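You operate a simulated robot arm through the tools that you are given. There is no shell and no other tool.

You run a simulated two-armed robot. Do the job below in one go: nothing can be reset, and whatever is moved stays where it is left.

## Task
Pick up the white tube with one hand, pass it to the other hand and put it on the lower shelf of the sorting table. Turn the left count knob to 2. Fetch the strainer from the top of the stock table and set it in the good tray. Put the blue pad on top of the middle meter on the red field of the sorting table. Put one of the middle-large adapters from the shelf of the stock table in the steel drip tray. Put the red register on the shelf of the brown table. Take the yellow register and leave it on the white job card. Do these in any order. Set down upright: blue pad.

It is judged by the outcome, as a careful person would: the job done as asked, and still so three seconds after it is handed in. It fails if anything else is knocked over, pushed out of place, dropped, spilled or broken.

## Robot
Two 7-joint arms with two-finger parallel grippers on one trunk, on a base that moves. Base frame: it is fixed to the floor where the robot stands at the start and does not move with it; the origin is under the middle of the robot, x ahead of it, y to its left, z up. Readings come in mm, rad, newtons and seconds.
The left shoulder is at the start at [21, 101, 1494], the right one opposite. Each reaches about 627 mm from its shoulder. Places, roughly: Good tray (27x23 cm) [-5740, 1560, 860]; blue pad (5x4x6 cm) [-1300, -200, 900]; left count knob [-1000, -500, 900]; lower shelf of the sorting table [-3200, 1600, 300]; middle meter [-3000, 1500, 750]; middle-large adapter [-1500, -750, 500]; red register [-7500, -750, 750]; shelf of the brown table [-7900, -500, 300]; steel drip tray (35x22x5 cm) [-1500, 1400, 900]; strainer (3x3x3 cm) [-1200, -400, 900]; white job card [-7250, 1500, 750]; white tube (6x6x12 cm) [500, -100, 900]; yellow register [-7750, -750, 750]. Payload 2.4 kg a hand.
The tool frame of a hand sits at the grasp point between the pads (the TCP): z along the fingers, y along the line on which they close. The tips reach 24 mm beyond it. Largest opening 68 mm; finger width 17, thickness 10; the body of the gripper, 40 by 70 mm, starts 41 mm behind the TCP.
Orientation is that of the tool frame in the base frame, as a unit quaternion [x, y, z, w]. With the fingers straight down and closing along the base's y, the tool's x points along the base's -x, its y along +y and its z along -z.

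## Interface
- The arms move only by the tool move_arm. It takes "left_targets", "right_targets" or both (then of equal length, played together; a hand with none holds still); each is a list of rows, each a list of 2 entries, a list of its own where there are three numbers: the shift along the tool's x, y, z in units of 100 mm (1.0 is 100 mm), then the turn, a rotation vector about the tool's x, y, z in units of 45 degrees (1.0 is 45 degrees). In form: [[[dx, dy, dz], [wx, wy, wz]], ...]. A call has 1 to 20 rows; each row is the pose to reach, as a shift and turn from the pose commanded when the call began, along the tool's axes at that moment. "left_claw" and "right_claw" are, for a hand that has rows, the opening, from 0 (shut) to 1 (fully open), set as the call begins (left out, the last holds). A call with a number of a shift or a turn outside -1 to 1 is refused whole. A row lasts 0.2 s, in which the tool goes at most 50 mm and 0.15 rad; a call with a longer step from one row to the next is refused whole, and so is a gripper value outside its range. A pose out of reach is approached as far as the arm can. The call stops where the force on the tool passes 40 N (or 10 N more than at its start, if that is more) or the arm is blocked; 0.2 s more then pass. Each finger travels about 72 mm/s and halts on what it meets, pressing with about 39 N; the grip force reading is that of the motor and also rises with nothing between the fingers. The clock runs only during rows and for 0.2 s after the last one: add rows that repeat a pose to give the fingers time. The reply holds the time, the measured pose of the TCP, the force on the tool along the base axes, the opening and the grip force, in the units named above and with some noise, with the torque about the TCP (base axes, N m) and any sound that the robot's microphone picked up.
- Cameras (640 x 400 px; columns grow to the right, rows downward): "scene" is now at [62.7, -30.1, 1620.5]; the picture's right is [-0.47, -0.88, 0.00], its down [-0.76, 0.40, -0.52] and it looks along [0.46, -0.24, -0.86] (base axes); focal length 252 px, centre (320, 200). "left" rides on the left gripper at [84, -11, -75] in its tool frame; the picture's right is [0.13, 0.99, 0.00], its down [-0.60, 0.08, -0.79] and it looks along [-0.79, 0.10, 0.61] (tool axes); focal length 251 px, centre (320, 200). "right" rides on the right gripper at [84, 11, -75] in its tool frame; the picture's right is [-0.13, 0.99, 0.00], its down [-0.60, -0.08, -0.79] and it looks along [-0.79, -0.10, 0.61] (tool axes); focal length 251 px, centre (320, 200). There is no depth. A picture from a camera that has moved, and an enlarged one, comes with that camera's place and axes in the base frame and with its lens. The place of the scene camera against the robot may be out by one fixed shift of up to 12 mm in any direction.
- get_image(camera): a new picture of that camera. The clock stands still meanwhile.
- move_column(by): moves the trunk up (or, below 0, down) by that many mm; the arms and the scene camera ride with it, the base frame stays. It gives what a move gives, with no picture.
- base_move(legs): drives the robot by 1 to 6 legs, each [ahead, left, turn to the left] in mm, mm and rad, along the robot's own axes; the way and the turn of a leg run together, so that a leg with both is an arc; at most 1500 mm and 3.142 rad a leg. The arms and the cameras ride along, it lands a little off, and it stops where it bumps. It gives what a move gives.
- turn_head(pan, tilt): turns the head with the scene camera to pan (to the left, within 1.501 rad either way) and tilt (down, from -0.506 to 1.204), counted from straight ahead of the robot (the tilt from the chest, where the trunk bows). It gives what a move gives.
- inspect(camera, box): a new picture of the part [left, top, right, bottom] of that camera's present view, enlarged. The clock stands still meanwhile.
- finish_job(): hands the job in; it is judged then, once.

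Nothing tells you exact positions but the pictures and the camera data. Unless the task says otherwise, let go and move clear before handing in.

The tools are called as name(argument=value, ...) on one line, values as JSON. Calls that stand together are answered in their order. move_arm: Moves the arms, as the interface text tells. Its arguments: {"type":"object","properties":{"left_targets":{"type":"array","items":{"type":"array"}},"left_claw":{"type":"number"},"right_targets":{"type":"array","items":{"type":"array"}},"right_claw":{"type":"number"}},"required":[]} The other tools are called the same way: move_column (by) moves the trunk up or down; base_move (legs) drives the base; turn_head (pan, tilt) turns the head that bears the scene camera; get_image (camera) takes a picture; inspect (camera, box) takes an enlarged picture of a part of a camera's view; finish_job () hands the job in.

At the start:

```text
time_s: 0.0
left_tool_pos: [276.8, 1.9, 1170.8]
left_ee_rot: [0.0, 1.0, 0.0, 0.001]
left_contact_force: [0.6, 0.3, 1.1]
left_ft_torque: [0.0, -0.01, -0.04]
left_opening: 68.2
left_gripper_force: 0.0
right_tool_pos: [295.8, -233.0, 1185.6]
right_ee_rot: [0.0, 1.0, 0.0, 0.0]
right_contact_force: [0.1, 0.3, -0.2]
right_ft_torque: [0.01, 0.02, -0.01]
right_opening: 68.1
right_gripper_force: 0.1
trunk travel left (down, up): [-707.0, 142.0]
robot x, y, heading: [-2.3, 3.4, -0.003]
head pan, tilt (commanded): [-0.485, 1.028]
```

scene: 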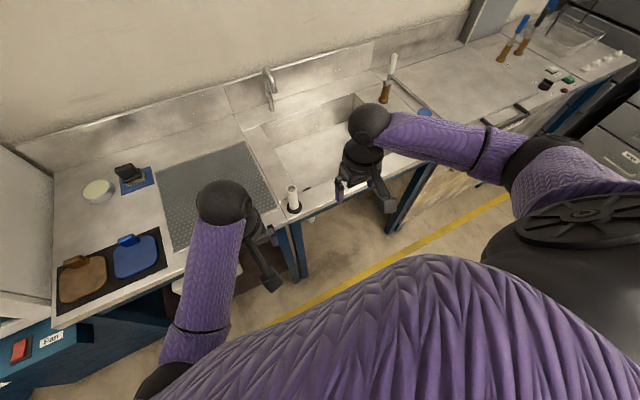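
right: 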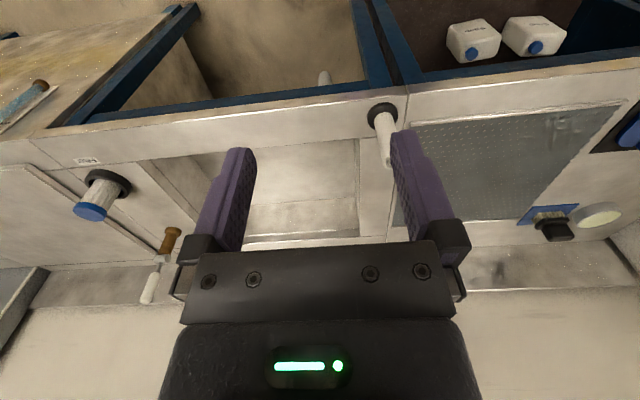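
left: 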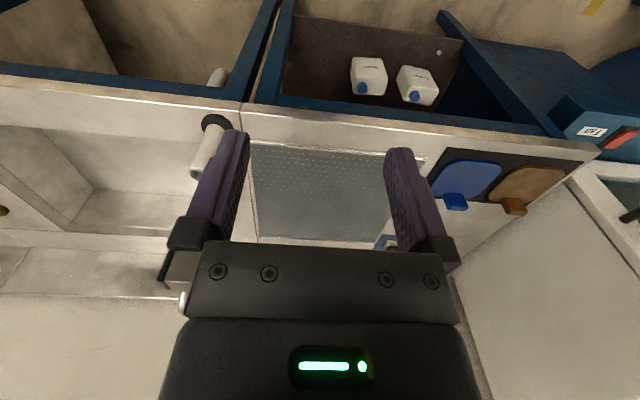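

I see a sink counter ahead with a white tube standing in a black ring near the front edge, between my two hands. I will look closer at it before moving.

inspect(camera="scene", box=[220, 140, 380, 240])

inspect(camera="right", box=[320, 60, 480, 200])

inspect(camera="left", box=[140, 40, 300, 220])

```text
4.00 times, centred on (300, 190) of scene
camera zoom: at [62.7, -30.1, 1620.5], right [-0.47, -0.88, 0.0], down [-0.76, 0.4, -0.52], along [0.46, -0.24, -0.86], focal length 1008 px, centre (400, 240)
```

zoom: 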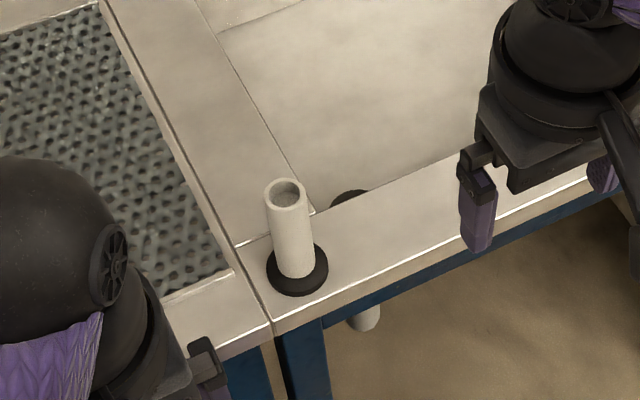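

```text
2.86 times, centred on (400, 130) of right
camera zoom: at [210.6, -223.6, 1261.6], right [0.13, 0.99, 0.0], down [0.6, -0.08, 0.79], along [0.79, -0.1, -0.61], focal length 718 px, centre (91, 400)
```

zoom: 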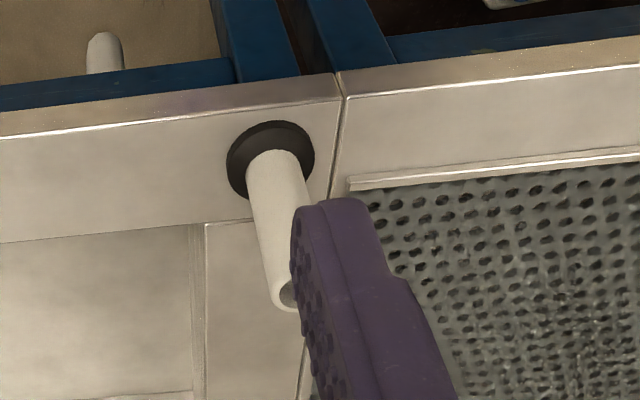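

```text
2.22 times, centred on (220, 130) of left
camera zoom: at [192.6, -8.7, 1244.1], right [-0.13, 0.99, 0.0], down [0.6, 0.08, 0.79], along [0.79, 0.1, -0.61], focal length 559 px, centre (542, 356)
```

zoom: 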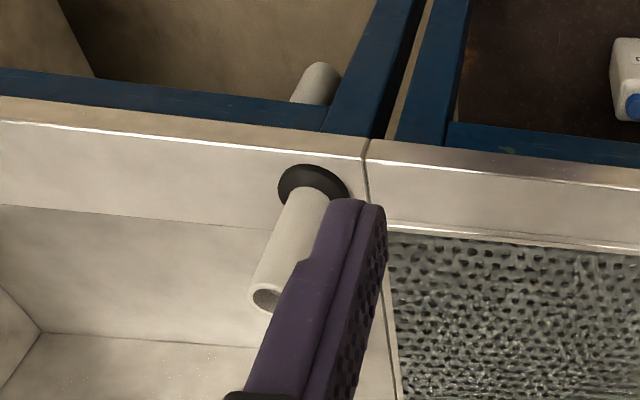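

The tube stands at roughly (467, -148), its top near z 1010, on the counter whose front edge is at x≈427. I lower the trunk so that the right arm can reach it and look again.

move_column(by=-150)

turn_head(pan=-0.3, tilt=0.95)

get_image(camera="scene")

get_image(camera="right")

```text
time_s: 1.8
left_tool_pos: [277.6, 3.3, 1019.4]
left_ee_rot: [0.0, 1.0, 0.004, 0.001]
left_contact_force: [0.3, 1.2, -0.1]
left_ft_torque: [-0.01, 0.02, 0.01]
left_opening: 68.0
left_gripper_force: 0.1
right_tool_pos: [295.2, -233.9, 1036.7]
right_ee_rot: [0.0, 1.0, 0.0, -0.001]
right_contact_force: [0.3, -0.7, 0.8]
right_ft_torque: [0.01, -0.04, 0.01]
right_opening: 67.9
right_gripper_force: 0.1
trunk travel left (down, up): [-557.0, 292.0]
robot x, y, heading: [-0.2, 0.6, 0.0]
head pan, tilt (commanded): [-0.485, 1.028]
```

```text
time_s: 2.5
left_tool_pos: [276.6, 3.7, 1018.8]
left_ee_rot: [-0.001, 1.0, 0.002, 0.0]
left_contact_force: [-0.7, -0.1, 0.4]
left_ft_torque: [-0.02, -0.01, 0.01]
left_opening: 67.8
left_gripper_force: 0.0
right_tool_pos: [296.0, -233.4, 1036.3]
right_ee_rot: [0.0, 1.0, -0.001, 0.0]
right_contact_force: [0.0, 0.2, 0.3]
right_ft_torque: [-0.02, 0.03, 0.02]
right_opening: 67.8
right_gripper_force: 0.0
trunk travel left (down, up): [-557.0, 292.0]
robot x, y, heading: [0.3, -0.9, 0.002]
head pan, tilt (commanded): [-0.3, 0.949]
```

```text
taken
camera scene: at [77.1, -19.9, 1475.9], right [-0.3, -0.96, 0.0], down [-0.78, 0.24, -0.58], along [0.56, -0.17, -0.81], focal length 252 px, centre (320, 200)
```

scene: 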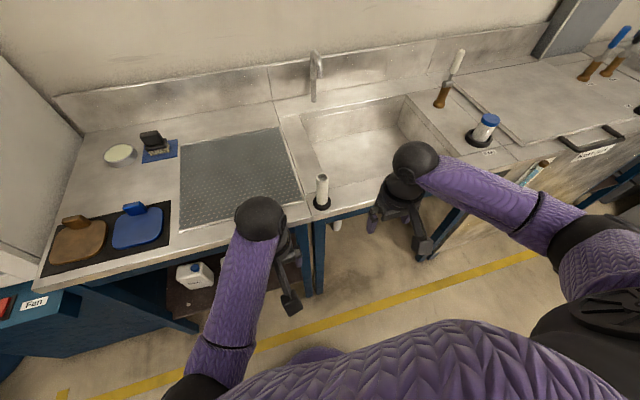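

```text
taken
camera right: at [210.6, -223.5, 1111.6], right [0.13, 0.99, 0.0], down [0.6, -0.08, 0.79], along [0.79, -0.1, -0.61], focal length 251 px, centre (320, 200)
```

right: 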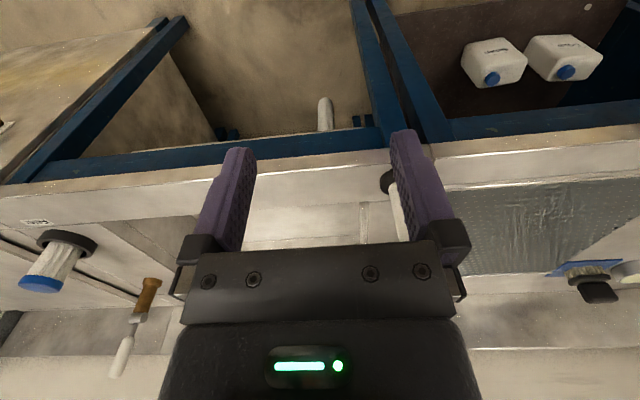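

The white tube stands just left of the right hand; the blue-capped one further right is another thing. I bring the right hand to the left and forward in front of the tube, a little higher, to see it between the fingers.

move_arm(right_targets=[[[0, 0.2, -0.25], [0, 0, 0]], [[-0.1, 0.5, -0.35], [0, 0, 0]], [[-0.35, 0.8, -0.35], [0, 0, 0]], [[-0.65, 0.87, -0.35], [0, 0, 0]], [[-0.65, 0.87, -0.35], [0, 0, 0]]], right_claw=1)

get_image(camera="right")

get_image(camera="scene")

```text
time_s: 3.7
left_tool_pos: [276.1, 3.7, 1019.8]
left_ee_rot: [0.0, 1.0, 0.003, 0.001]
left_contact_force: [0.9, 0.0, -0.2]
left_ft_torque: [0.01, 0.0, -0.02]
left_opening: 68.0
left_gripper_force: 0.1
right_tool_pos: [359.5, -146.6, 1073.0]
right_ee_rot: [0.0, 1.0, 0.0, -0.001]
right_contact_force: [-0.6, -0.3, -0.5]
right_ft_torque: [0.02, 0.0, 0.01]
right_opening: 68.1
right_gripper_force: 0.0
trunk travel left (down, up): [-557.0, 292.0]
robot x, y, heading: [0.2, 1.2, 0.002]
head pan, tilt (commanded): [-0.3, 0.949]
```

```text
taken
camera right: at [275.3, -136.7, 1147.8], right [0.13, 0.99, 0.0], down [0.6, -0.08, 0.79], along [0.79, -0.1, -0.61], focal length 251 px, centre (320, 200)
```

right: 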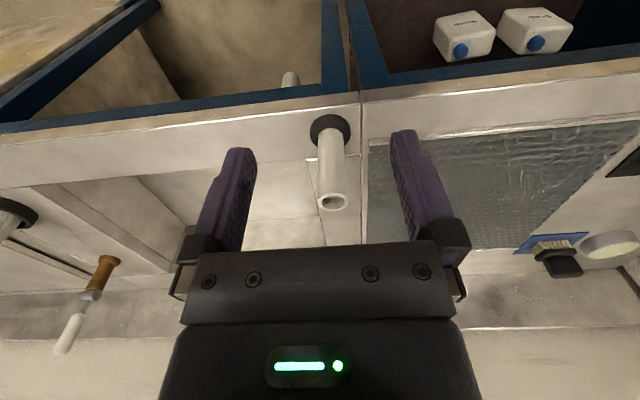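

```text
taken
camera scene: at [77.1, -19.9, 1475.9], right [-0.3, -0.96, 0.0], down [-0.78, 0.24, -0.58], along [0.56, -0.17, -0.81], focal length 252 px, centre (320, 200)
```

scene: 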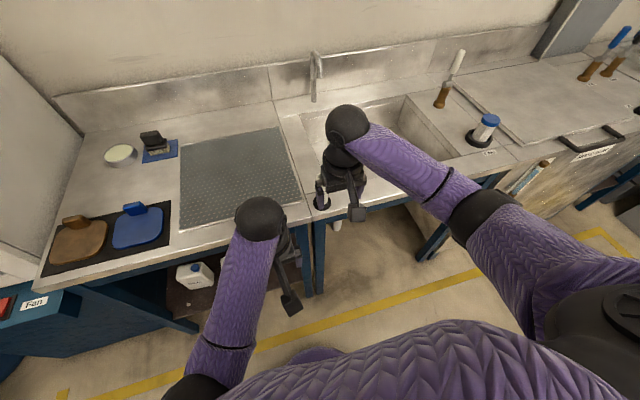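

The tube is at about (467, -149) with its top at z≈1003. I move the right hand forward above it, then straight down.

move_arm(right_targets=[[[-0.35, -0.01, 0], [0, 0, 0]], [[-0.7, -0.02, 0], [0, 0, 0]], [[-1.0, -0.02, 0], [0, 0, 0]], [[-1.0, -0.02, 0], [0, 0, 0]]])

get_image(camera="right")

```text
time_s: 4.7
left_tool_pos: [275.7, 1.9, 1020.6]
left_ee_rot: [0.0, 1.0, 0.003, 0.0]
left_contact_force: [0.4, 0.3, 0.8]
left_ft_torque: [-0.01, 0.01, 0.0]
left_opening: 68.0
left_gripper_force: 0.0
right_tool_pos: [460.2, -149.9, 1072.7]
right_ee_rot: [-0.001, 1.0, 0.001, 0.0]
right_contact_force: [0.3, -0.2, 0.4]
right_ft_torque: [-0.02, 0.02, 0.01]
right_opening: 67.9
right_gripper_force: 0.0
trunk travel left (down, up): [-557.0, 292.0]
robot x, y, heading: [-2.4, 1.7, 0.001]
head pan, tilt (commanded): [-0.3, 0.949]
```

```text
taken
camera right: at [375.4, -138.4, 1147.3], right [0.13, 0.99, 0.0], down [0.6, -0.08, 0.79], along [0.79, -0.1, -0.61], focal length 251 px, centre (320, 200)
```

right: 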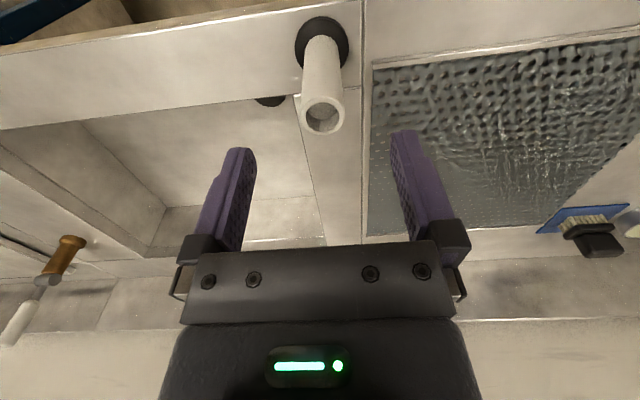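

The tube is just a little ahead of the TCP, centred between the fingers in y. I go 10 mm forward and down to grip its upper part.

move_arm(right_targets=[[[-0.1, 0.01, 0.2], [0, 0, 0]], [[-0.1, 0.01, 0.5], [0, 0, 0]], [[-0.1, 0.01, 0.75], [0, 0, 0]], [[-0.1, 0.01, 0.87], [0, 0, 0]], [[-0.1, 0.01, 0.87], [0, 0, 0]]])

get_image(camera="right")

```text
time_s: 5.9
left_tool_pos: [275.7, 2.8, 1018.3]
left_ee_rot: [0.0, 1.0, 0.004, -0.001]
left_contact_force: [0.2, -0.7, -0.3]
left_ft_torque: [-0.01, -0.02, -0.02]
left_opening: 68.0
left_gripper_force: 0.1
right_tool_pos: [449.5, -148.4, 996.0]
right_ee_rot: [0.0, 1.0, 0.0, 0.0]
right_contact_force: [-0.5, 0.1, -0.7]
right_ft_torque: [0.01, 0.01, -0.01]
right_opening: 68.0
right_gripper_force: 0.0
right hand out of reach, approached as far as the arm can: row 2, 3, 4, 5
trunk travel left (down, up): [-557.0, 292.0]
robot x, y, heading: [-2.4, -1.0, 0.004]
head pan, tilt (commanded): [-0.3, 0.949]
```

```text
taken
camera right: at [365.1, -137.8, 1070.9], right [0.13, 0.99, 0.0], down [0.6, -0.08, 0.79], along [0.79, -0.1, -0.61], focal length 251 px, centre (320, 200)
```

right: 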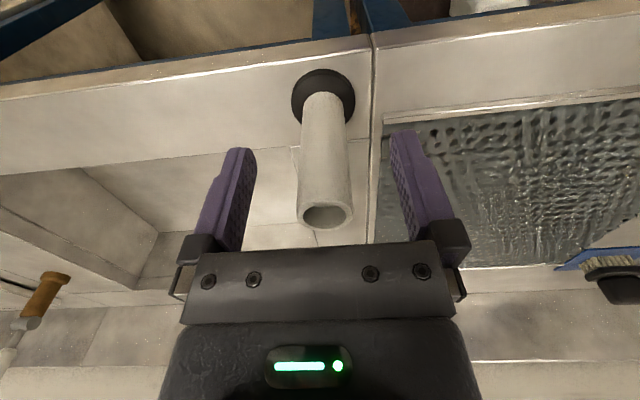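

The arm is at its reach limit. I lift back up clear of the tube, then lower the trunk further.

move_arm(right_targets=[[[0, 0, -0.2], [0, 0, 0]], [[0, 0, -0.5], [0, 0, 0]], [[0, 0, -0.8], [0, 0, 0]], [[0, 0, -0.95], [0, 0, 0]], [[0, 0, -0.95], [0, 0, 0]]])

move_column(by=-60)

get_image(camera="right")

get_image(camera="scene")

```text
time_s: 7.1
left_tool_pos: [277.4, 2.7, 1018.7]
left_ee_rot: [-0.001, 1.0, 0.004, -0.001]
left_contact_force: [-0.4, 0.0, -0.2]
left_ft_torque: [0.0, -0.02, 0.0]
left_opening: 68.1
left_gripper_force: 0.0
right_tool_pos: [449.8, -148.3, 1091.7]
right_ee_rot: [0.0, 1.0, 0.001, 0.0]
right_contact_force: [-0.5, 0.4, -0.2]
right_ft_torque: [0.04, 0.03, -0.02]
right_opening: 68.1
right_gripper_force: 0.0
trunk travel left (down, up): [-557.0, 292.0]
robot x, y, heading: [-0.8, -1.2, 0.0]
head pan, tilt (commanded): [-0.3, 0.949]
```

```text
time_s: 8.1
left_tool_pos: [284.6, 25.0, 956.1]
left_ee_rot: [-0.006, 0.999, 0.032, 0.01]
left_contact_force: [0.0, -0.7, -0.6]
left_ft_torque: [0.01, 0.01, -0.01]
left_opening: 67.9
left_gripper_force: 0.1
right_tool_pos: [449.3, -148.3, 1031.9]
right_ee_rot: [0.0, 1.0, -0.001, 0.0]
right_contact_force: [-0.9, 0.5, 0.0]
right_ft_torque: [0.01, 0.0, -0.05]
right_opening: 68.1
right_gripper_force: 0.0
trunk travel left (down, up): [-497.0, 352.0]
robot x, y, heading: [2.2, 1.0, -0.003]
head pan, tilt (commanded): [-0.3, 0.949]
```

```text
taken
camera right: at [364.7, -138.2, 1106.7], right [0.13, 0.99, 0.0], down [0.6, -0.08, 0.79], along [0.79, -0.1, -0.61], focal length 251 px, centre (320, 200)
```

right: 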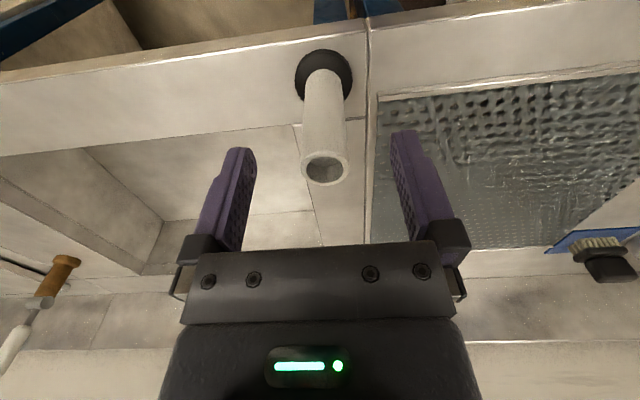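

```text
taken
camera scene: at [81.5, -19.7, 1415.8], right [-0.3, -0.96, 0.0], down [-0.78, 0.24, -0.58], along [0.56, -0.17, -0.81], focal length 252 px, centre (320, 200)
```

scene: 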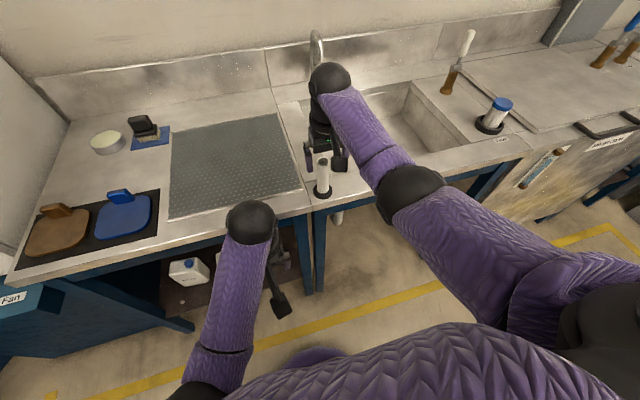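

The right hand is fine, but the left hand was shifted by about 22 mm as the trunk came down, so something may touch the left arm. I check before going on.

get_image(camera="left")

turn_head(pan=0.6, tilt=1.2)

get_image(camera="scene")

```text
taken
camera left: at [200.0, 9.5, 1027.5], right [-0.14, 0.99, 0.06], down [0.59, 0.04, 0.81], along [0.8, 0.15, -0.58], focal length 251 px, centre (320, 200)
```

left: 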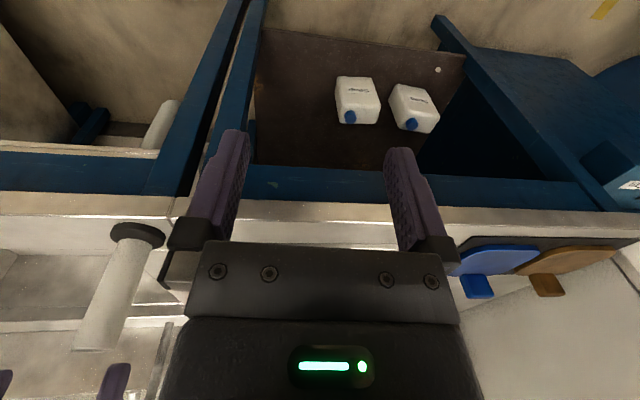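

```text
time_s: 9.3
left_tool_pos: [284.9, 25.6, 955.6]
left_ee_rot: [-0.005, 0.999, 0.032, 0.009]
left_contact_force: [0.1, 1.0, -0.2]
left_ft_torque: [0.01, 0.01, 0.01]
left_opening: 67.8
left_gripper_force: 0.1
right_tool_pos: [448.4, -148.5, 1032.3]
right_ee_rot: [-0.001, 1.0, 0.0, 0.001]
right_contact_force: [-0.1, -0.1, -0.6]
right_ft_torque: [0.01, 0.02, 0.01]
right_opening: 67.9
right_gripper_force: 0.0
trunk travel left (down, up): [-497.0, 352.0]
robot x, y, heading: [2.8, 0.7, -0.001]
head pan, tilt (commanded): [0.6, 1.201]
```

```text
taken
camera scene: at [58.4, 33.3, 1399.6], right [0.56, -0.83, 0.0], down [-0.77, -0.53, -0.36], along [0.3, 0.2, -0.93], focal length 252 px, centre (320, 200)
```

scene: 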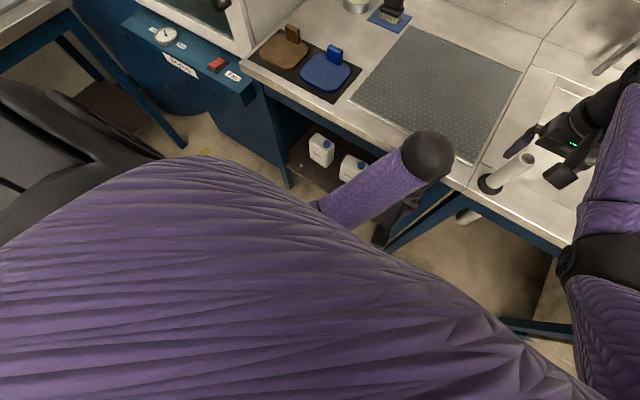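

The left forearm looks close to the robot's own chest/column. I raise the left hand and bring it outward and a bit forward to free it.

move_arm(left_targets=[[[-0.1, 0.2, -0.25], [0, 0, 0]], [[-0.2, 0.4, -0.5], [0, 0, 0]], [[-0.3, 0.7, -0.7], [0, 0, 0]], [[-0.4, 0.95, -0.9], [0, 0, 0]], [[-0.4, 0.95, -0.9], [0, 0, 0]]])

get_image(camera="scene")

```text
time_s: 9.7
left_tool_pos: [293.7, 105.1, 956.2]
left_ee_rot: [-0.017, 0.992, 0.124, 0.008]
left_contact_force: [0.8, 0.4, -0.2]
left_ft_torque: [0.02, 0.01, 0.03]
left_opening: 68.0
left_gripper_force: 0.0
left hand out of reach, approached as far as the arm can: row 1, 2
right_tool_pos: [448.8, -149.1, 1032.1]
right_ee_rot: [-0.001, 1.0, 0.0, 0.0]
right_contact_force: [0.0, -0.4, 0.6]
right_ft_torque: [0.03, 0.02, -0.01]
right_opening: 68.2
right_gripper_force: 0.1
trunk travel left (down, up): [-497.0, 352.0]
robot x, y, heading: [0.7, -2.7, 0.002]
head pan, tilt (commanded): [0.6, 1.201]
stopped in row 2 (left hand): the arm was blocked; the commanded pose is now the measured one
```

```text
taken
camera scene: at [58.3, 32.9, 1399.6], right [0.57, -0.82, 0.0], down [-0.77, -0.53, -0.36], along [0.3, 0.21, -0.93], focal length 252 px, centre (320, 200)
```

scene: 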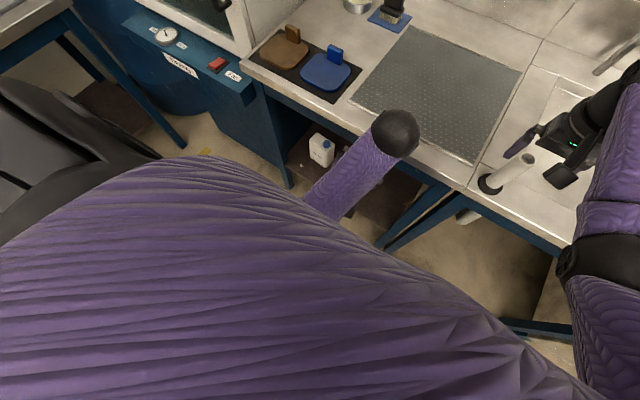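

The left arm reports being blocked, so I try a small pure upward move with it to see whether it frees.

move_arm(left_targets=[[[0, 0, -0.1], [0, 0, 0]], [[0, 0, -0.2], [0, 0, 0]], [[0, 0, -0.3], [0, 0, 0]], [[0, 0, -0.3], [0, 0, 0]]])

turn_head(pan=1.4, tilt=1.2)

get_image(camera="scene")

```text
time_s: 10.2
left_tool_pos: [296.0, 142.3, 962.3]
left_ee_rot: [-0.027, 0.983, 0.181, 0.013]
left_contact_force: [8.1, 4.8, -8.6]
left_ft_torque: [-0.13, -0.26, -0.35]
left_opening: 68.1
left_gripper_force: 0.2
right_tool_pos: [450.3, -149.1, 1030.7]
right_ee_rot: [0.0, 1.0, 0.0, -0.001]
right_contact_force: [-0.6, -1.2, -0.3]
right_ft_torque: [-0.01, 0.01, 0.01]
right_opening: 68.0
right_gripper_force: 0.0
trunk travel left (down, up): [-497.0, 352.0]
robot x, y, heading: [-1.9, -1.2, -0.003]
head pan, tilt (commanded): [0.6, 1.201]
stopped in row 2 (left hand): the force on the tool passed its limit at 56 N (the readings are from after the stop); the commanded pose is now the measured one
```

```text
time_s: 11.3
left_tool_pos: [296.1, 142.0, 963.4]
left_ee_rot: [-0.029, 0.983, 0.181, 0.012]
left_contact_force: [19.0, 1.7, -13.6]
left_ft_torque: [0.43, 0.01, 0.56]
left_opening: 67.8
left_gripper_force: 0.0
right_tool_pos: [449.3, -147.9, 1032.0]
right_ee_rot: [0.0, 1.0, 0.0, 0.0]
right_contact_force: [1.2, 0.5, -0.2]
right_ft_torque: [-0.03, -0.01, 0.0]
right_opening: 68.1
right_gripper_force: 0.0
trunk travel left (down, up): [-497.0, 352.0]
robot x, y, heading: [-1.5, -0.1, 0.001]
head pan, tilt (commanded): [1.4, 1.201]
```

```text
taken
camera scene: at [21.8, 56.8, 1399.6], right [0.99, -0.17, 0.0], down [-0.16, -0.92, -0.36], along [0.06, 0.36, -0.93], focal length 252 px, centre (320, 200)
```

scene: 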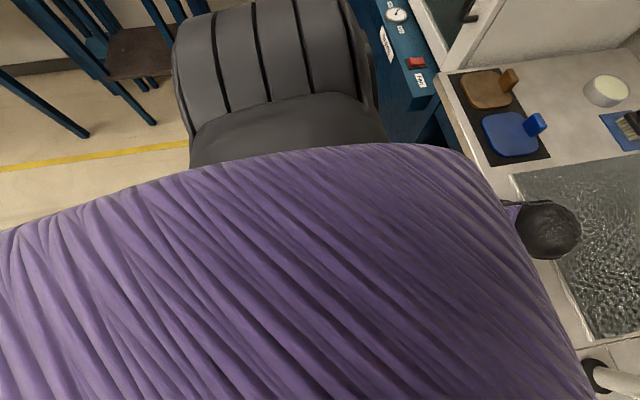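

The left gripper now feels a contact (pushed forward and down). I take a left camera view to find the cause.

get_image(camera="left")

turn_head(pan=0.3, tilt=0.8)

get_image(camera="scene")

```text
taken
camera left: at [211.5, 102.9, 1025.5], right [-0.19, 0.92, 0.35], down [0.59, -0.18, 0.79], along [0.79, 0.35, -0.51], focal length 251 px, centre (320, 200)
```

left: 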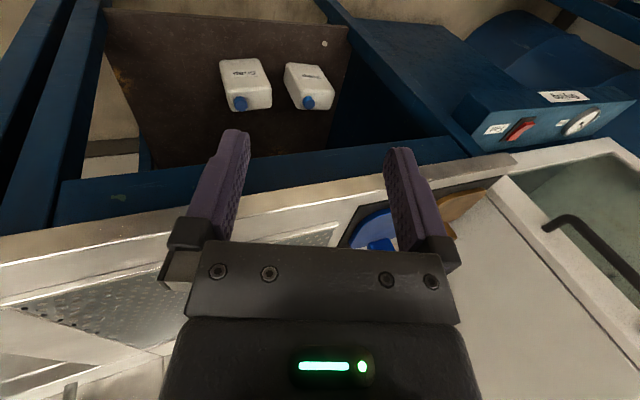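

```text
time_s: 12.7
left_tool_pos: [295.9, 143.9, 962.3]
left_ee_rot: [-0.027, 0.983, 0.182, 0.012]
left_contact_force: [22.1, -3.4, -16.5]
left_ft_torque: [0.88, -0.07, 1.22]
left_opening: 68.0
left_gripper_force: 0.1
right_tool_pos: [449.6, -149.0, 1032.1]
right_ee_rot: [0.0, 1.0, 0.0, 0.0]
right_contact_force: [-0.5, 0.1, 0.5]
right_ft_torque: [-0.02, 0.01, 0.01]
right_opening: 67.9
right_gripper_force: 0.0
trunk travel left (down, up): [-497.0, 352.0]
robot x, y, heading: [1.4, -2.4, 0.003]
head pan, tilt (commanded): [0.3, 0.799]
```

```text
taken
camera scene: at [89.2, 25.6, 1427.3], right [0.3, -0.96, 0.0], down [-0.69, -0.21, -0.7], along [0.67, 0.21, -0.72], focal length 252 px, centre (320, 200)
```

scene: 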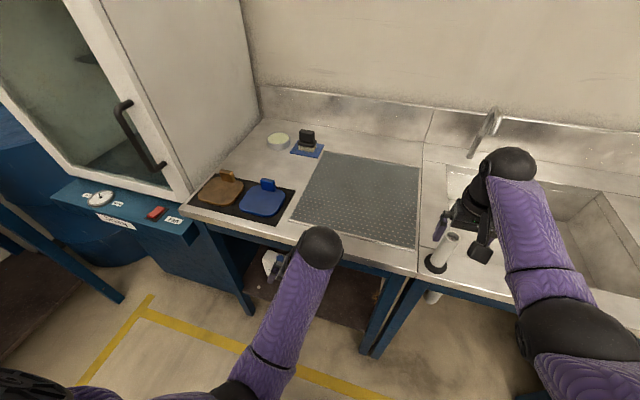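

The left arm seems to have been pushed outward at the elbow by the robot's own lower body as the trunk came down. I raise the trunk by 60 mm again and re-pose the left arm.

move_column(by=60)

get_image(camera="scene")

```text
time_s: 13.7
left_tool_pos: [295.1, 165.2, 1022.1]
left_ee_rot: [-0.031, 0.977, 0.21, 0.011]
left_contact_force: [-0.3, -0.2, -0.4]
left_ft_torque: [0.0, 0.02, 0.04]
left_opening: 68.2
left_gripper_force: 0.1
right_tool_pos: [449.6, -149.5, 1091.6]
right_ee_rot: [0.0, 1.0, 0.0, -0.001]
right_contact_force: [-0.3, -0.6, -1.1]
right_ft_torque: [0.03, 0.0, 0.03]
right_opening: 68.1
right_gripper_force: 0.1
trunk travel left (down, up): [-557.0, 292.0]
robot x, y, heading: [-0.6, -2.5, -0.002]
head pan, tilt (commanded): [0.3, 0.799]
```

```text
taken
camera scene: at [85.1, 25.6, 1487.4], right [0.3, -0.96, 0.0], down [-0.69, -0.21, -0.7], along [0.67, 0.21, -0.72], focal length 252 px, centre (320, 200)
```

scene: 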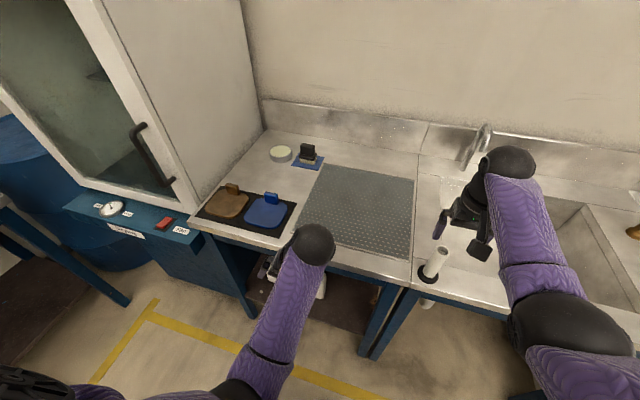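

The left arm is free again. I use the moment to look around left and right with the head level to learn the room before planning the pass.

turn_head(pan=1.5, tilt=0.35)

get_image(camera="scene")

turn_head(pan=-1.5, tilt=0.35)

get_image(camera="scene")

```text
time_s: 15.1
left_tool_pos: [295.3, 164.9, 1023.1]
left_ee_rot: [-0.031, 0.977, 0.21, 0.012]
left_contact_force: [0.7, 0.1, 0.2]
left_ft_torque: [0.01, 0.02, -0.02]
left_opening: 68.1
left_gripper_force: 0.1
right_tool_pos: [450.1, -149.3, 1091.5]
right_ee_rot: [0.0, 1.0, 0.0, 0.0]
right_contact_force: [0.3, -0.2, -0.5]
right_ft_torque: [-0.01, 0.0, -0.02]
right_opening: 68.4
right_gripper_force: 0.2
trunk travel left (down, up): [-557.0, 292.0]
robot x, y, heading: [0.2, 0.9, 0.001]
head pan, tilt (commanded): [1.499, 0.351]
```

```text
taken
camera scene: at [14.6, 94.5, 1527.1], right [1.0, -0.07, 0.0], down [-0.03, -0.34, -0.94], along [0.07, 0.94, -0.34], focal length 252 px, centre (320, 200)
```

scene: 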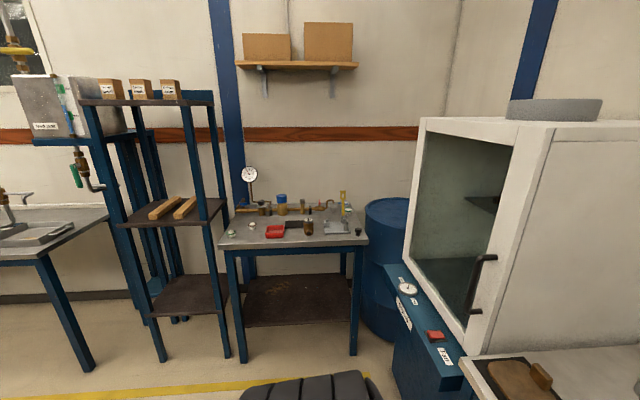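

```text
time_s: 17.6
left_tool_pos: [294.5, 164.8, 1021.2]
left_ee_rot: [-0.032, 0.977, 0.211, 0.012]
left_contact_force: [0.3, -0.3, 0.2]
left_ft_torque: [0.01, -0.01, -0.01]
left_opening: 67.7
left_gripper_force: 0.0
right_tool_pos: [449.6, -148.6, 1091.0]
right_ee_rot: [0.0, 1.0, 0.0, 0.0]
right_contact_force: [0.2, 0.1, -0.1]
right_ft_torque: [-0.02, 0.03, -0.02]
right_opening: 67.9
right_gripper_force: 0.1
trunk travel left (down, up): [-557.0, 292.0]
robot x, y, heading: [-3.8, -0.1, -0.002]
head pan, tilt (commanded): [-1.499, 0.351]
```

```text
taken
camera scene: at [14.5, -91.2, 1527.1], right [-1.0, -0.07, 0.0], down [-0.03, 0.34, -0.94], along [0.07, -0.94, -0.34], focal length 252 px, centre (320, 200)
```

scene: 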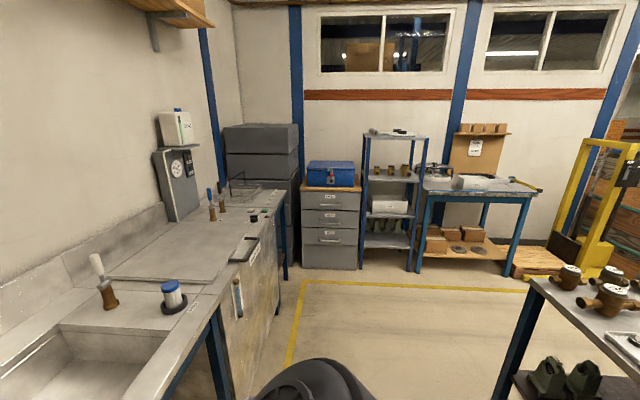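

The black ribbed part is just my own shoulder housing. I pose the left arm vertical again, further outward and forward, so the elbow stays clear when the trunk goes down.

move_arm(left_targets=[[[-0.08, 0.18, 0], [0.11, 0, 0]], [[-0.16, 0.37, 0], [0.22, 0, 0]], [[-0.25, 0.55, 0], [0.33, 0, 0]], [[-0.33, 0.73, 0], [0.44, 0, 0]], [[-0.41, 0.91, -0.01], [0.54, 0, 0]], [[-0.41, 0.91, -0.01], [0.54, 0, 0]]])

turn_head(pan=0.2, tilt=0.9)

get_image(camera="scene")

```text
time_s: 18.3
left_tool_pos: [306.5, 181.8, 1034.5]
left_ee_rot: [-0.028, 0.994, 0.105, 0.017]
left_contact_force: [5.1, 7.1, -6.3]
left_ft_torque: [-0.3, -0.16, -0.46]
left_opening: 68.1
left_gripper_force: 0.0
right_tool_pos: [449.3, -148.2, 1091.4]
right_ee_rot: [0.0, 1.0, 0.0, 0.0]
right_contact_force: [0.3, -0.8, 0.8]
right_ft_torque: [-0.04, -0.01, -0.01]
right_opening: 68.2
right_gripper_force: 0.1
trunk travel left (down, up): [-557.0, 292.0]
robot x, y, heading: [2.4, -5.2, -0.0]
head pan, tilt (commanded): [-1.499, 0.351]
stopped in row 3 (left hand): the force on the tool passed its limit at 67 N (the readings are from after the stop); the commanded pose is now the measured one
```

```text
time_s: 20.0
left_tool_pos: [307.2, 182.6, 1034.8]
left_ee_rot: [-0.029, 0.994, 0.106, 0.016]
left_contact_force: [13.8, 3.6, -9.6]
left_ft_torque: [0.14, -0.04, 0.21]
left_opening: 67.8
left_gripper_force: 0.0
right_tool_pos: [451.0, -148.7, 1090.6]
right_ee_rot: [0.001, 1.0, 0.0, 0.001]
right_contact_force: [0.2, -0.9, 0.4]
right_ft_torque: [0.02, -0.03, 0.01]
right_opening: 68.0
right_gripper_force: 0.2
trunk travel left (down, up): [-557.0, 292.0]
robot x, y, heading: [3.8, 0.4, -0.003]
head pan, tilt (commanded): [0.201, 0.901]
```

```text
taken
camera scene: at [81.8, 16.7, 1479.6], right [0.2, -0.98, 0.0], down [-0.77, -0.16, -0.62], along [0.61, 0.12, -0.78], focal length 252 px, centre (320, 200)
```

scene: 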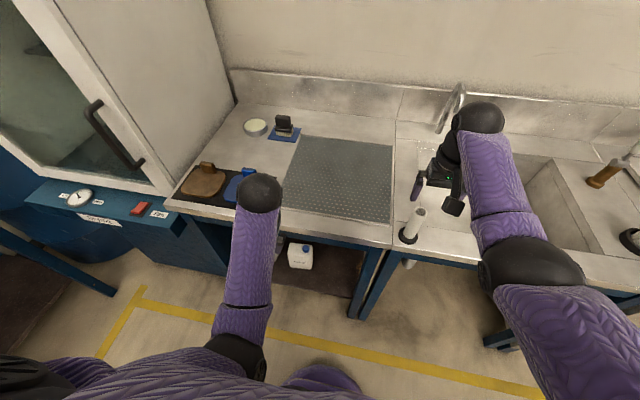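

The contact is the left gripper's camera against its own forearm, since fingers-down with the arm folded this close is cramped. Turning the left hand about its own axis swings that camera outward to the left, which also suits the pass, so I do that.

move_arm(left_targets=[[[-0.05, 0, 0.05], [0, 0, 0.14]], [[-0.1, 0, 0.1], [0, 0, 0.28]], [[-0.15, 0, 0.1], [0, 0, 0.42]], [[-0.2, 0, 0.1], [0, 0, 0.56]], [[-0.2, 0, 0.1], [0, 0, 0.7]], [[-0.2, 0, 0.1], [0, 0, 0.84]], [[-0.2, 0, 0.1], [0, 0, 1.0]], [[-0.2, 0, 0.1], [0, 0, 1.0]]])

```text
time_s: 21.8
left_tool_pos: [327.0, 185.1, 1024.6]
left_ee_rot: [0.354, 0.929, 0.102, -0.026]
left_contact_force: [-0.5, -0.2, 0.1]
left_ft_torque: [0.0, -0.01, 0.02]
left_opening: 68.2
left_gripper_force: 0.0
right_tool_pos: [450.8, -148.7, 1090.7]
right_ee_rot: [0.0, 1.0, 0.001, 0.0]
right_contact_force: [-0.5, -0.6, 0.0]
right_ft_torque: [0.02, 0.0, 0.01]
right_opening: 67.9
right_gripper_force: 0.0
trunk travel left (down, up): [-557.0, 292.0]
robot x, y, heading: [1.1, 1.7, -0.002]
head pan, tilt (commanded): [0.201, 0.901]
```

The hand is free now and the camera swings to the left as wanted. I turn another 45 degrees and move it further to the left.

move_arm(left_targets=[[[0, 0, 0], [0, 0, 0.14]], [[0, 0, 0], [0, 0, 0.28]], [[0, 0, 0], [0, 0, 0.42]], [[0, 0, 0], [0, 0, 0.56]], [[0, 0, 0], [0, 0, 0.7]], [[0, 0, 0], [0, 0, 0.84]], [[0, 0, 0], [0, 0, 1.0]], [[0, 0, 0], [0, 0, 1.0]]])

get_image(camera="scene")

get_image(camera="left")

```text
time_s: 23.6
left_tool_pos: [327.2, 185.2, 1024.9]
left_ee_rot: [0.683, 0.723, 0.085, -0.064]
left_contact_force: [-0.4, -0.2, -0.4]
left_ft_torque: [-0.01, -0.01, 0.0]
left_opening: 67.9
left_gripper_force: 0.1
right_tool_pos: [449.8, -148.3, 1091.4]
right_ee_rot: [0.0, 1.0, 0.001, 0.001]
right_contact_force: [-0.7, 0.0, -0.1]
right_ft_torque: [-0.02, -0.02, -0.01]
right_opening: 68.1
right_gripper_force: 0.0
trunk travel left (down, up): [-557.0, 292.0]
robot x, y, heading: [1.0, 2.2, 0.004]
head pan, tilt (commanded): [0.201, 0.901]
```

```text
taken
camera scene: at [81.8, 16.7, 1479.5], right [0.2, -0.98, 0.0], down [-0.77, -0.16, -0.62], along [0.61, 0.12, -0.78], focal length 252 px, centre (320, 200)
```

scene: 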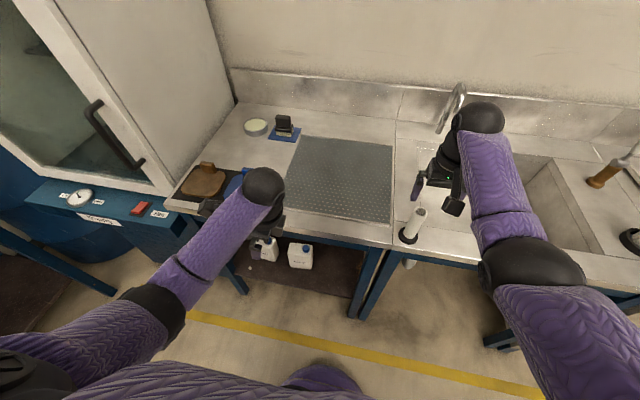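

```text
taken
camera left: at [310.2, 252.4, 1114.7], right [0.98, 0.18, 0.06], down [0.1, -0.75, 0.65], along [0.16, -0.63, -0.76], focal length 251 px, centre (320, 200)
```

left: 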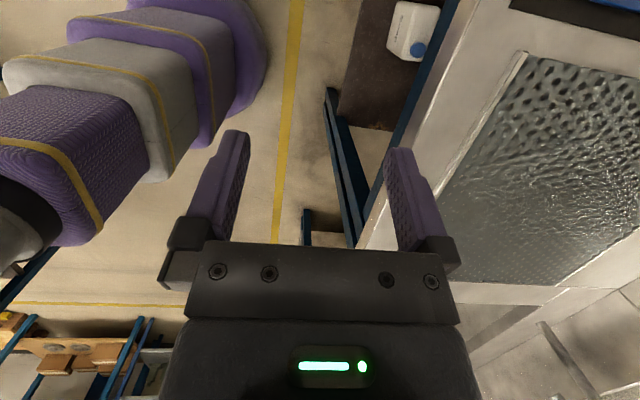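

The left elbow is now well out to the side, and the left camera shows my telescoping mast, which is what the elbow touched before. I lower the trunk 80 mm, with the right hand staying above and around the tube.

move_column(by=-80)

get_image(camera="right")

```text
time_s: 24.8
left_tool_pos: [327.4, 184.6, 944.6]
left_ee_rot: [0.682, 0.723, 0.085, -0.064]
left_contact_force: [0.5, 0.0, -0.4]
left_ft_torque: [-0.02, -0.02, 0.01]
left_opening: 68.1
left_gripper_force: 0.1
right_tool_pos: [449.9, -148.9, 1012.0]
right_ee_rot: [0.0, 1.0, 0.0, 0.0]
right_contact_force: [0.1, -0.7, -0.5]
right_ft_torque: [-0.01, 0.01, -0.02]
right_opening: 68.1
right_gripper_force: 0.0
trunk travel left (down, up): [-477.0, 372.0]
robot x, y, heading: [5.4, -3.2, 0.0]
head pan, tilt (commanded): [0.201, 0.901]
```

```text
taken
camera right: at [364.8, -138.2, 1086.6], right [0.13, 0.99, 0.0], down [0.6, -0.08, 0.79], along [0.79, -0.1, -0.61], focal length 251 px, centre (320, 200)
```

right: 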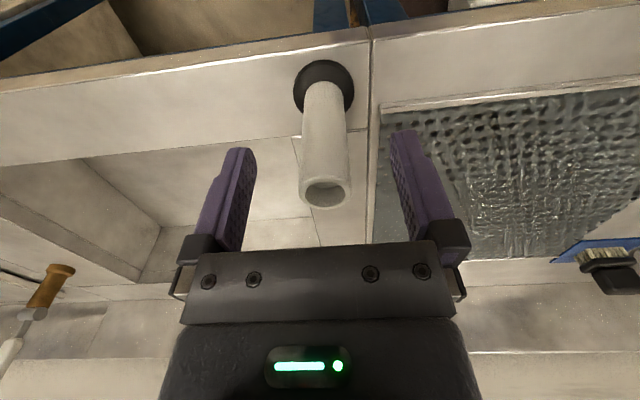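

Everything rode down well. I move the right hand 22 mm forward and 17 mm down around the tube's top end and close.

move_arm(right_targets=[[[-0.12, 0.0, 0], [0, 0, 0]], [[-0.22, 0.0, 0.05], [0, 0, 0]], [[-0.22, 0.0, 0.17], [0, 0, 0]], [[-0.22, 0.0, 0.17], [0, 0, 0]]])

get_image(camera="right")

```text
time_s: 25.8
left_tool_pos: [325.7, 186.0, 944.9]
left_ee_rot: [0.682, 0.723, 0.085, -0.064]
left_contact_force: [0.1, -0.4, -0.1]
left_ft_torque: [0.01, 0.01, 0.0]
left_opening: 68.0
left_gripper_force: 0.1
right_tool_pos: [470.8, -149.6, 993.3]
right_ee_rot: [0.0, 1.0, 0.0, 0.0]
right_contact_force: [0.8, 0.0, -0.4]
right_ft_torque: [-0.03, 0.01, -0.01]
right_opening: 68.3
right_gripper_force: 0.0
trunk travel left (down, up): [-477.0, 372.0]
robot x, y, heading: [-1.0, 0.8, 0.002]
head pan, tilt (commanded): [0.201, 0.901]
```

```text
taken
camera right: at [387.0, -138.4, 1068.8], right [0.13, 0.99, 0.0], down [0.6, -0.08, 0.79], along [0.79, -0.1, -0.61], focal length 251 px, centre (320, 200)
```

right: 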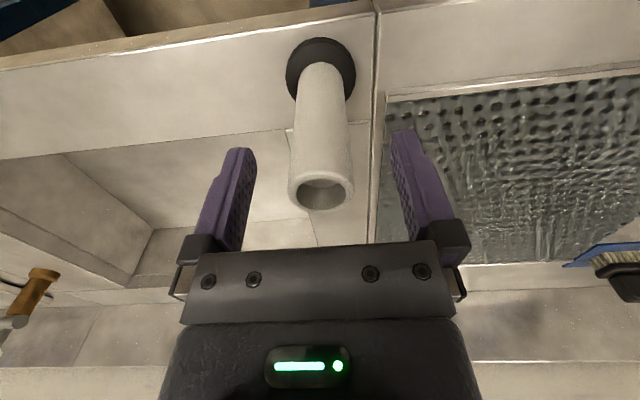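

The tube's top is right at the TCP between the fingers. I close the right gripper.

move_arm(right_targets=[[[0, 0, 0], [0, 0, 0]], [[0, 0, 0], [0, 0, 0]], [[0, 0, 0], [0, 0, 0]], [[0, 0, 0], [0, 0, 0]]], right_claw=0)

```text
time_s: 26.8
left_tool_pos: [326.9, 185.5, 945.8]
left_ee_rot: [0.682, 0.724, 0.085, -0.064]
left_contact_force: [0.6, -0.1, 0.3]
left_ft_torque: [0.0, 0.02, -0.01]
left_opening: 68.0
left_gripper_force: 0.0
right_tool_pos: [471.8, -149.2, 994.8]
right_ee_rot: [0.0, 1.0, -0.001, -0.001]
right_contact_force: [0.0, -0.1, -0.4]
right_ft_torque: [0.01, 0.04, 0.05]
right_opening: 31.2
right_gripper_force: 39.7
trunk travel left (down, up): [-477.0, 372.0]
robot x, y, heading: [-2.9, 0.9, 0.005]
head pan, tilt (commanded): [0.201, 0.901]
```

The gripper holds the tube (31 mm). I lift it gently by 60 mm and look.

move_arm(right_targets=[[[0, 0, -0.1], [0, 0, 0]], [[0, 0, -0.25], [0, 0, 0]], [[0, 0, -0.45], [0, 0, 0]], [[0, 0, -0.65], [0, 0, 0]], [[0, 0, -0.65], [0, 0, 0]]])

get_image(camera="right")

get_image(camera="scene")

```text
time_s: 28.0
left_tool_pos: [327.9, 186.3, 945.4]
left_ee_rot: [0.682, 0.724, 0.085, -0.063]
left_contact_force: [-0.1, 0.0, 0.1]
left_ft_torque: [-0.02, 0.0, -0.01]
left_opening: 68.4
left_gripper_force: 0.0
right_tool_pos: [473.3, -149.3, 1057.9]
right_ee_rot: [-0.001, 1.0, 0.0, -0.001]
right_contact_force: [-0.1, 0.2, -1.4]
right_ft_torque: [-0.03, 0.06, 0.02]
right_opening: 31.2
right_gripper_force: 39.4
trunk travel left (down, up): [-477.0, 372.0]
robot x, y, heading: [0.0, -0.0, 0.003]
head pan, tilt (commanded): [0.201, 0.901]
```

```text
taken
camera right: at [387.2, -138.7, 1133.7], right [0.13, 0.99, 0.0], down [0.6, -0.08, 0.79], along [0.79, -0.1, -0.61], focal length 251 px, centre (320, 200)
```

right: 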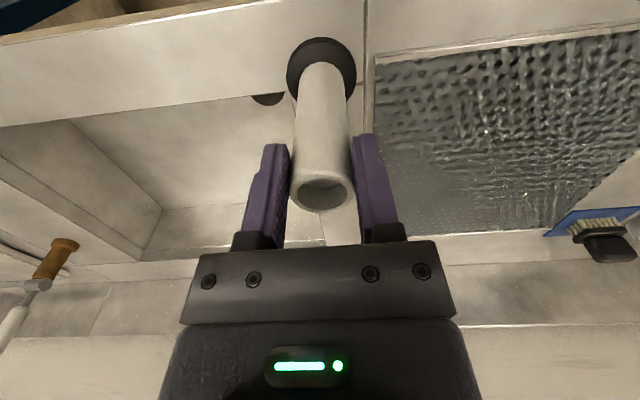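

```text
taken
camera scene: at [88.2, 16.8, 1399.3], right [0.2, -0.98, 0.0], down [-0.77, -0.16, -0.62], along [0.61, 0.12, -0.78], focal length 252 px, centre (320, 200)
```

scene: 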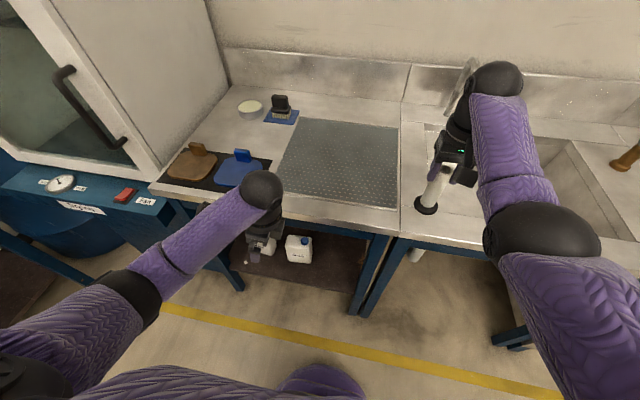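

The tube with its black foot hangs in the right hand. I raise the trunk 100 mm for room, then bring the right hand back to the middle while turning it so that its camera swings to the right.

move_column(by=100)

move_arm(right_targets=[[[0.08, 0.06, 0], [0, 0, -0.14]], [[0.16, 0.12, 0], [0, 0, -0.28]], [[0.24, 0.18, 0], [0, 0, -0.42]], [[0.32, 0.24, 0], [0, 0, -0.56]], [[0.4, 0.3, 0], [0, 0, -0.7]], [[0.5, 0.4, 0], [0, 0, -0.84]], [[0.6, 0.5, 0], [0, 0, -1.0]], [[0.6, 0.5, 0], [0, 0, -1.0]]])

get_image(camera="scene")

```text
time_s: 29.3
left_tool_pos: [327.4, 184.8, 1045.9]
left_ee_rot: [0.682, 0.724, 0.085, -0.064]
left_contact_force: [-0.3, 0.3, 0.4]
left_ft_torque: [0.02, 0.02, 0.01]
left_opening: 67.8
left_gripper_force: 0.0
right_tool_pos: [472.5, -149.2, 1159.7]
right_ee_rot: [0.0, 1.0, 0.0, -0.001]
right_contact_force: [-0.4, -0.5, -0.7]
right_ft_torque: [-0.04, 0.04, 0.02]
right_opening: 30.9
right_gripper_force: 38.9
trunk travel left (down, up): [-577.0, 272.0]
robot x, y, heading: [-1.5, 0.1, 0.003]
head pan, tilt (commanded): [0.201, 0.901]
```

```text
time_s: 30.2
left_tool_pos: [326.8, 184.8, 1045.4]
left_ee_rot: [0.682, 0.724, 0.086, -0.064]
left_contact_force: [-0.3, -0.4, -0.3]
left_ft_torque: [0.03, -0.01, 0.02]
left_opening: 67.9
left_gripper_force: 0.0
right_tool_pos: [449.3, -130.0, 1160.4]
right_ee_rot: [-0.161, 0.987, 0.001, 0.006]
right_contact_force: [10.6, 0.8, -11.2]
right_ft_torque: [0.06, -0.2, 0.06]
right_opening: 30.9
right_gripper_force: 39.2
trunk travel left (down, up): [-577.0, 272.0]
robot x, y, heading: [-2.8, -4.5, 0.003]
head pan, tilt (commanded): [0.201, 0.901]
stopped in row 4 (right hand): the force on the tool passed its limit at 53 N (the readings are from after the stop); the commanded pose is now the measured one
```

```text
taken
camera scene: at [80.9, 16.7, 1499.6], right [0.2, -0.98, 0.0], down [-0.77, -0.16, -0.62], along [0.61, 0.12, -0.78], focal length 252 px, centre (320, 200)
```

scene: 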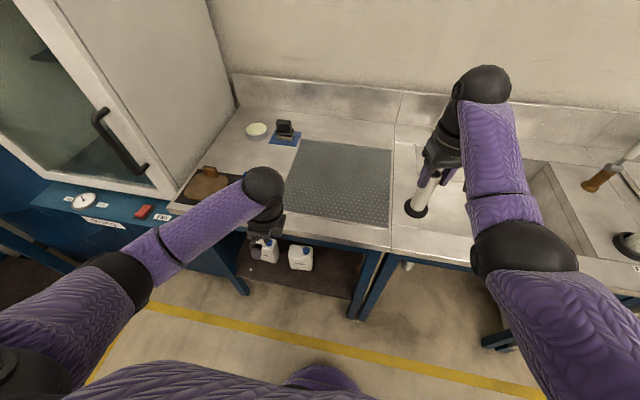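

The same camera–forearm contact occurs on the right side. I go back forward and lower to open the wrist, then turn the hand there.

move_arm(right_targets=[[[-0.1, -0.06, 0.15], [0, 0, 0]], [[-0.11, -0.14, 0.35], [0, 0, 0]], [[-0.11, -0.14, 0.6], [0, 0, 0]], [[-0.11, -0.14, 0.6], [0, 0, -0.14]], [[-0.11, -0.14, 0.6], [0, 0, -0.28]], [[-0.11, -0.14, 0.6], [0, 0, -0.42]], [[-0.11, -0.14, 0.6], [0, 0, -0.56]], [[-0.11, -0.14, 0.6], [0, 0, -0.7]], [[-0.11, -0.14, 0.6], [0, 0, -0.8]], [[-0.11, -0.14, 0.6], [0, 0, -0.8]]])

```text
time_s: 32.4
left_tool_pos: [327.9, 185.3, 1044.3]
left_ee_rot: [0.683, 0.723, 0.086, -0.064]
left_contact_force: [-0.2, -0.1, 0.0]
left_ft_torque: [0.01, 0.01, 0.01]
left_opening: 68.1
left_gripper_force: 0.2
right_tool_pos: [464.7, -140.4, 1099.0]
right_ee_rot: [-0.458, 0.889, -0.001, 0.004]
right_contact_force: [-1.1, 0.0, -1.4]
right_ft_torque: [0.0, 0.0, 0.0]
right_opening: 31.1
right_gripper_force: 39.5
trunk travel left (down, up): [-577.0, 272.0]
robot x, y, heading: [2.8, 2.2, 0.0]
head pan, tilt (commanded): [0.201, 0.901]
```

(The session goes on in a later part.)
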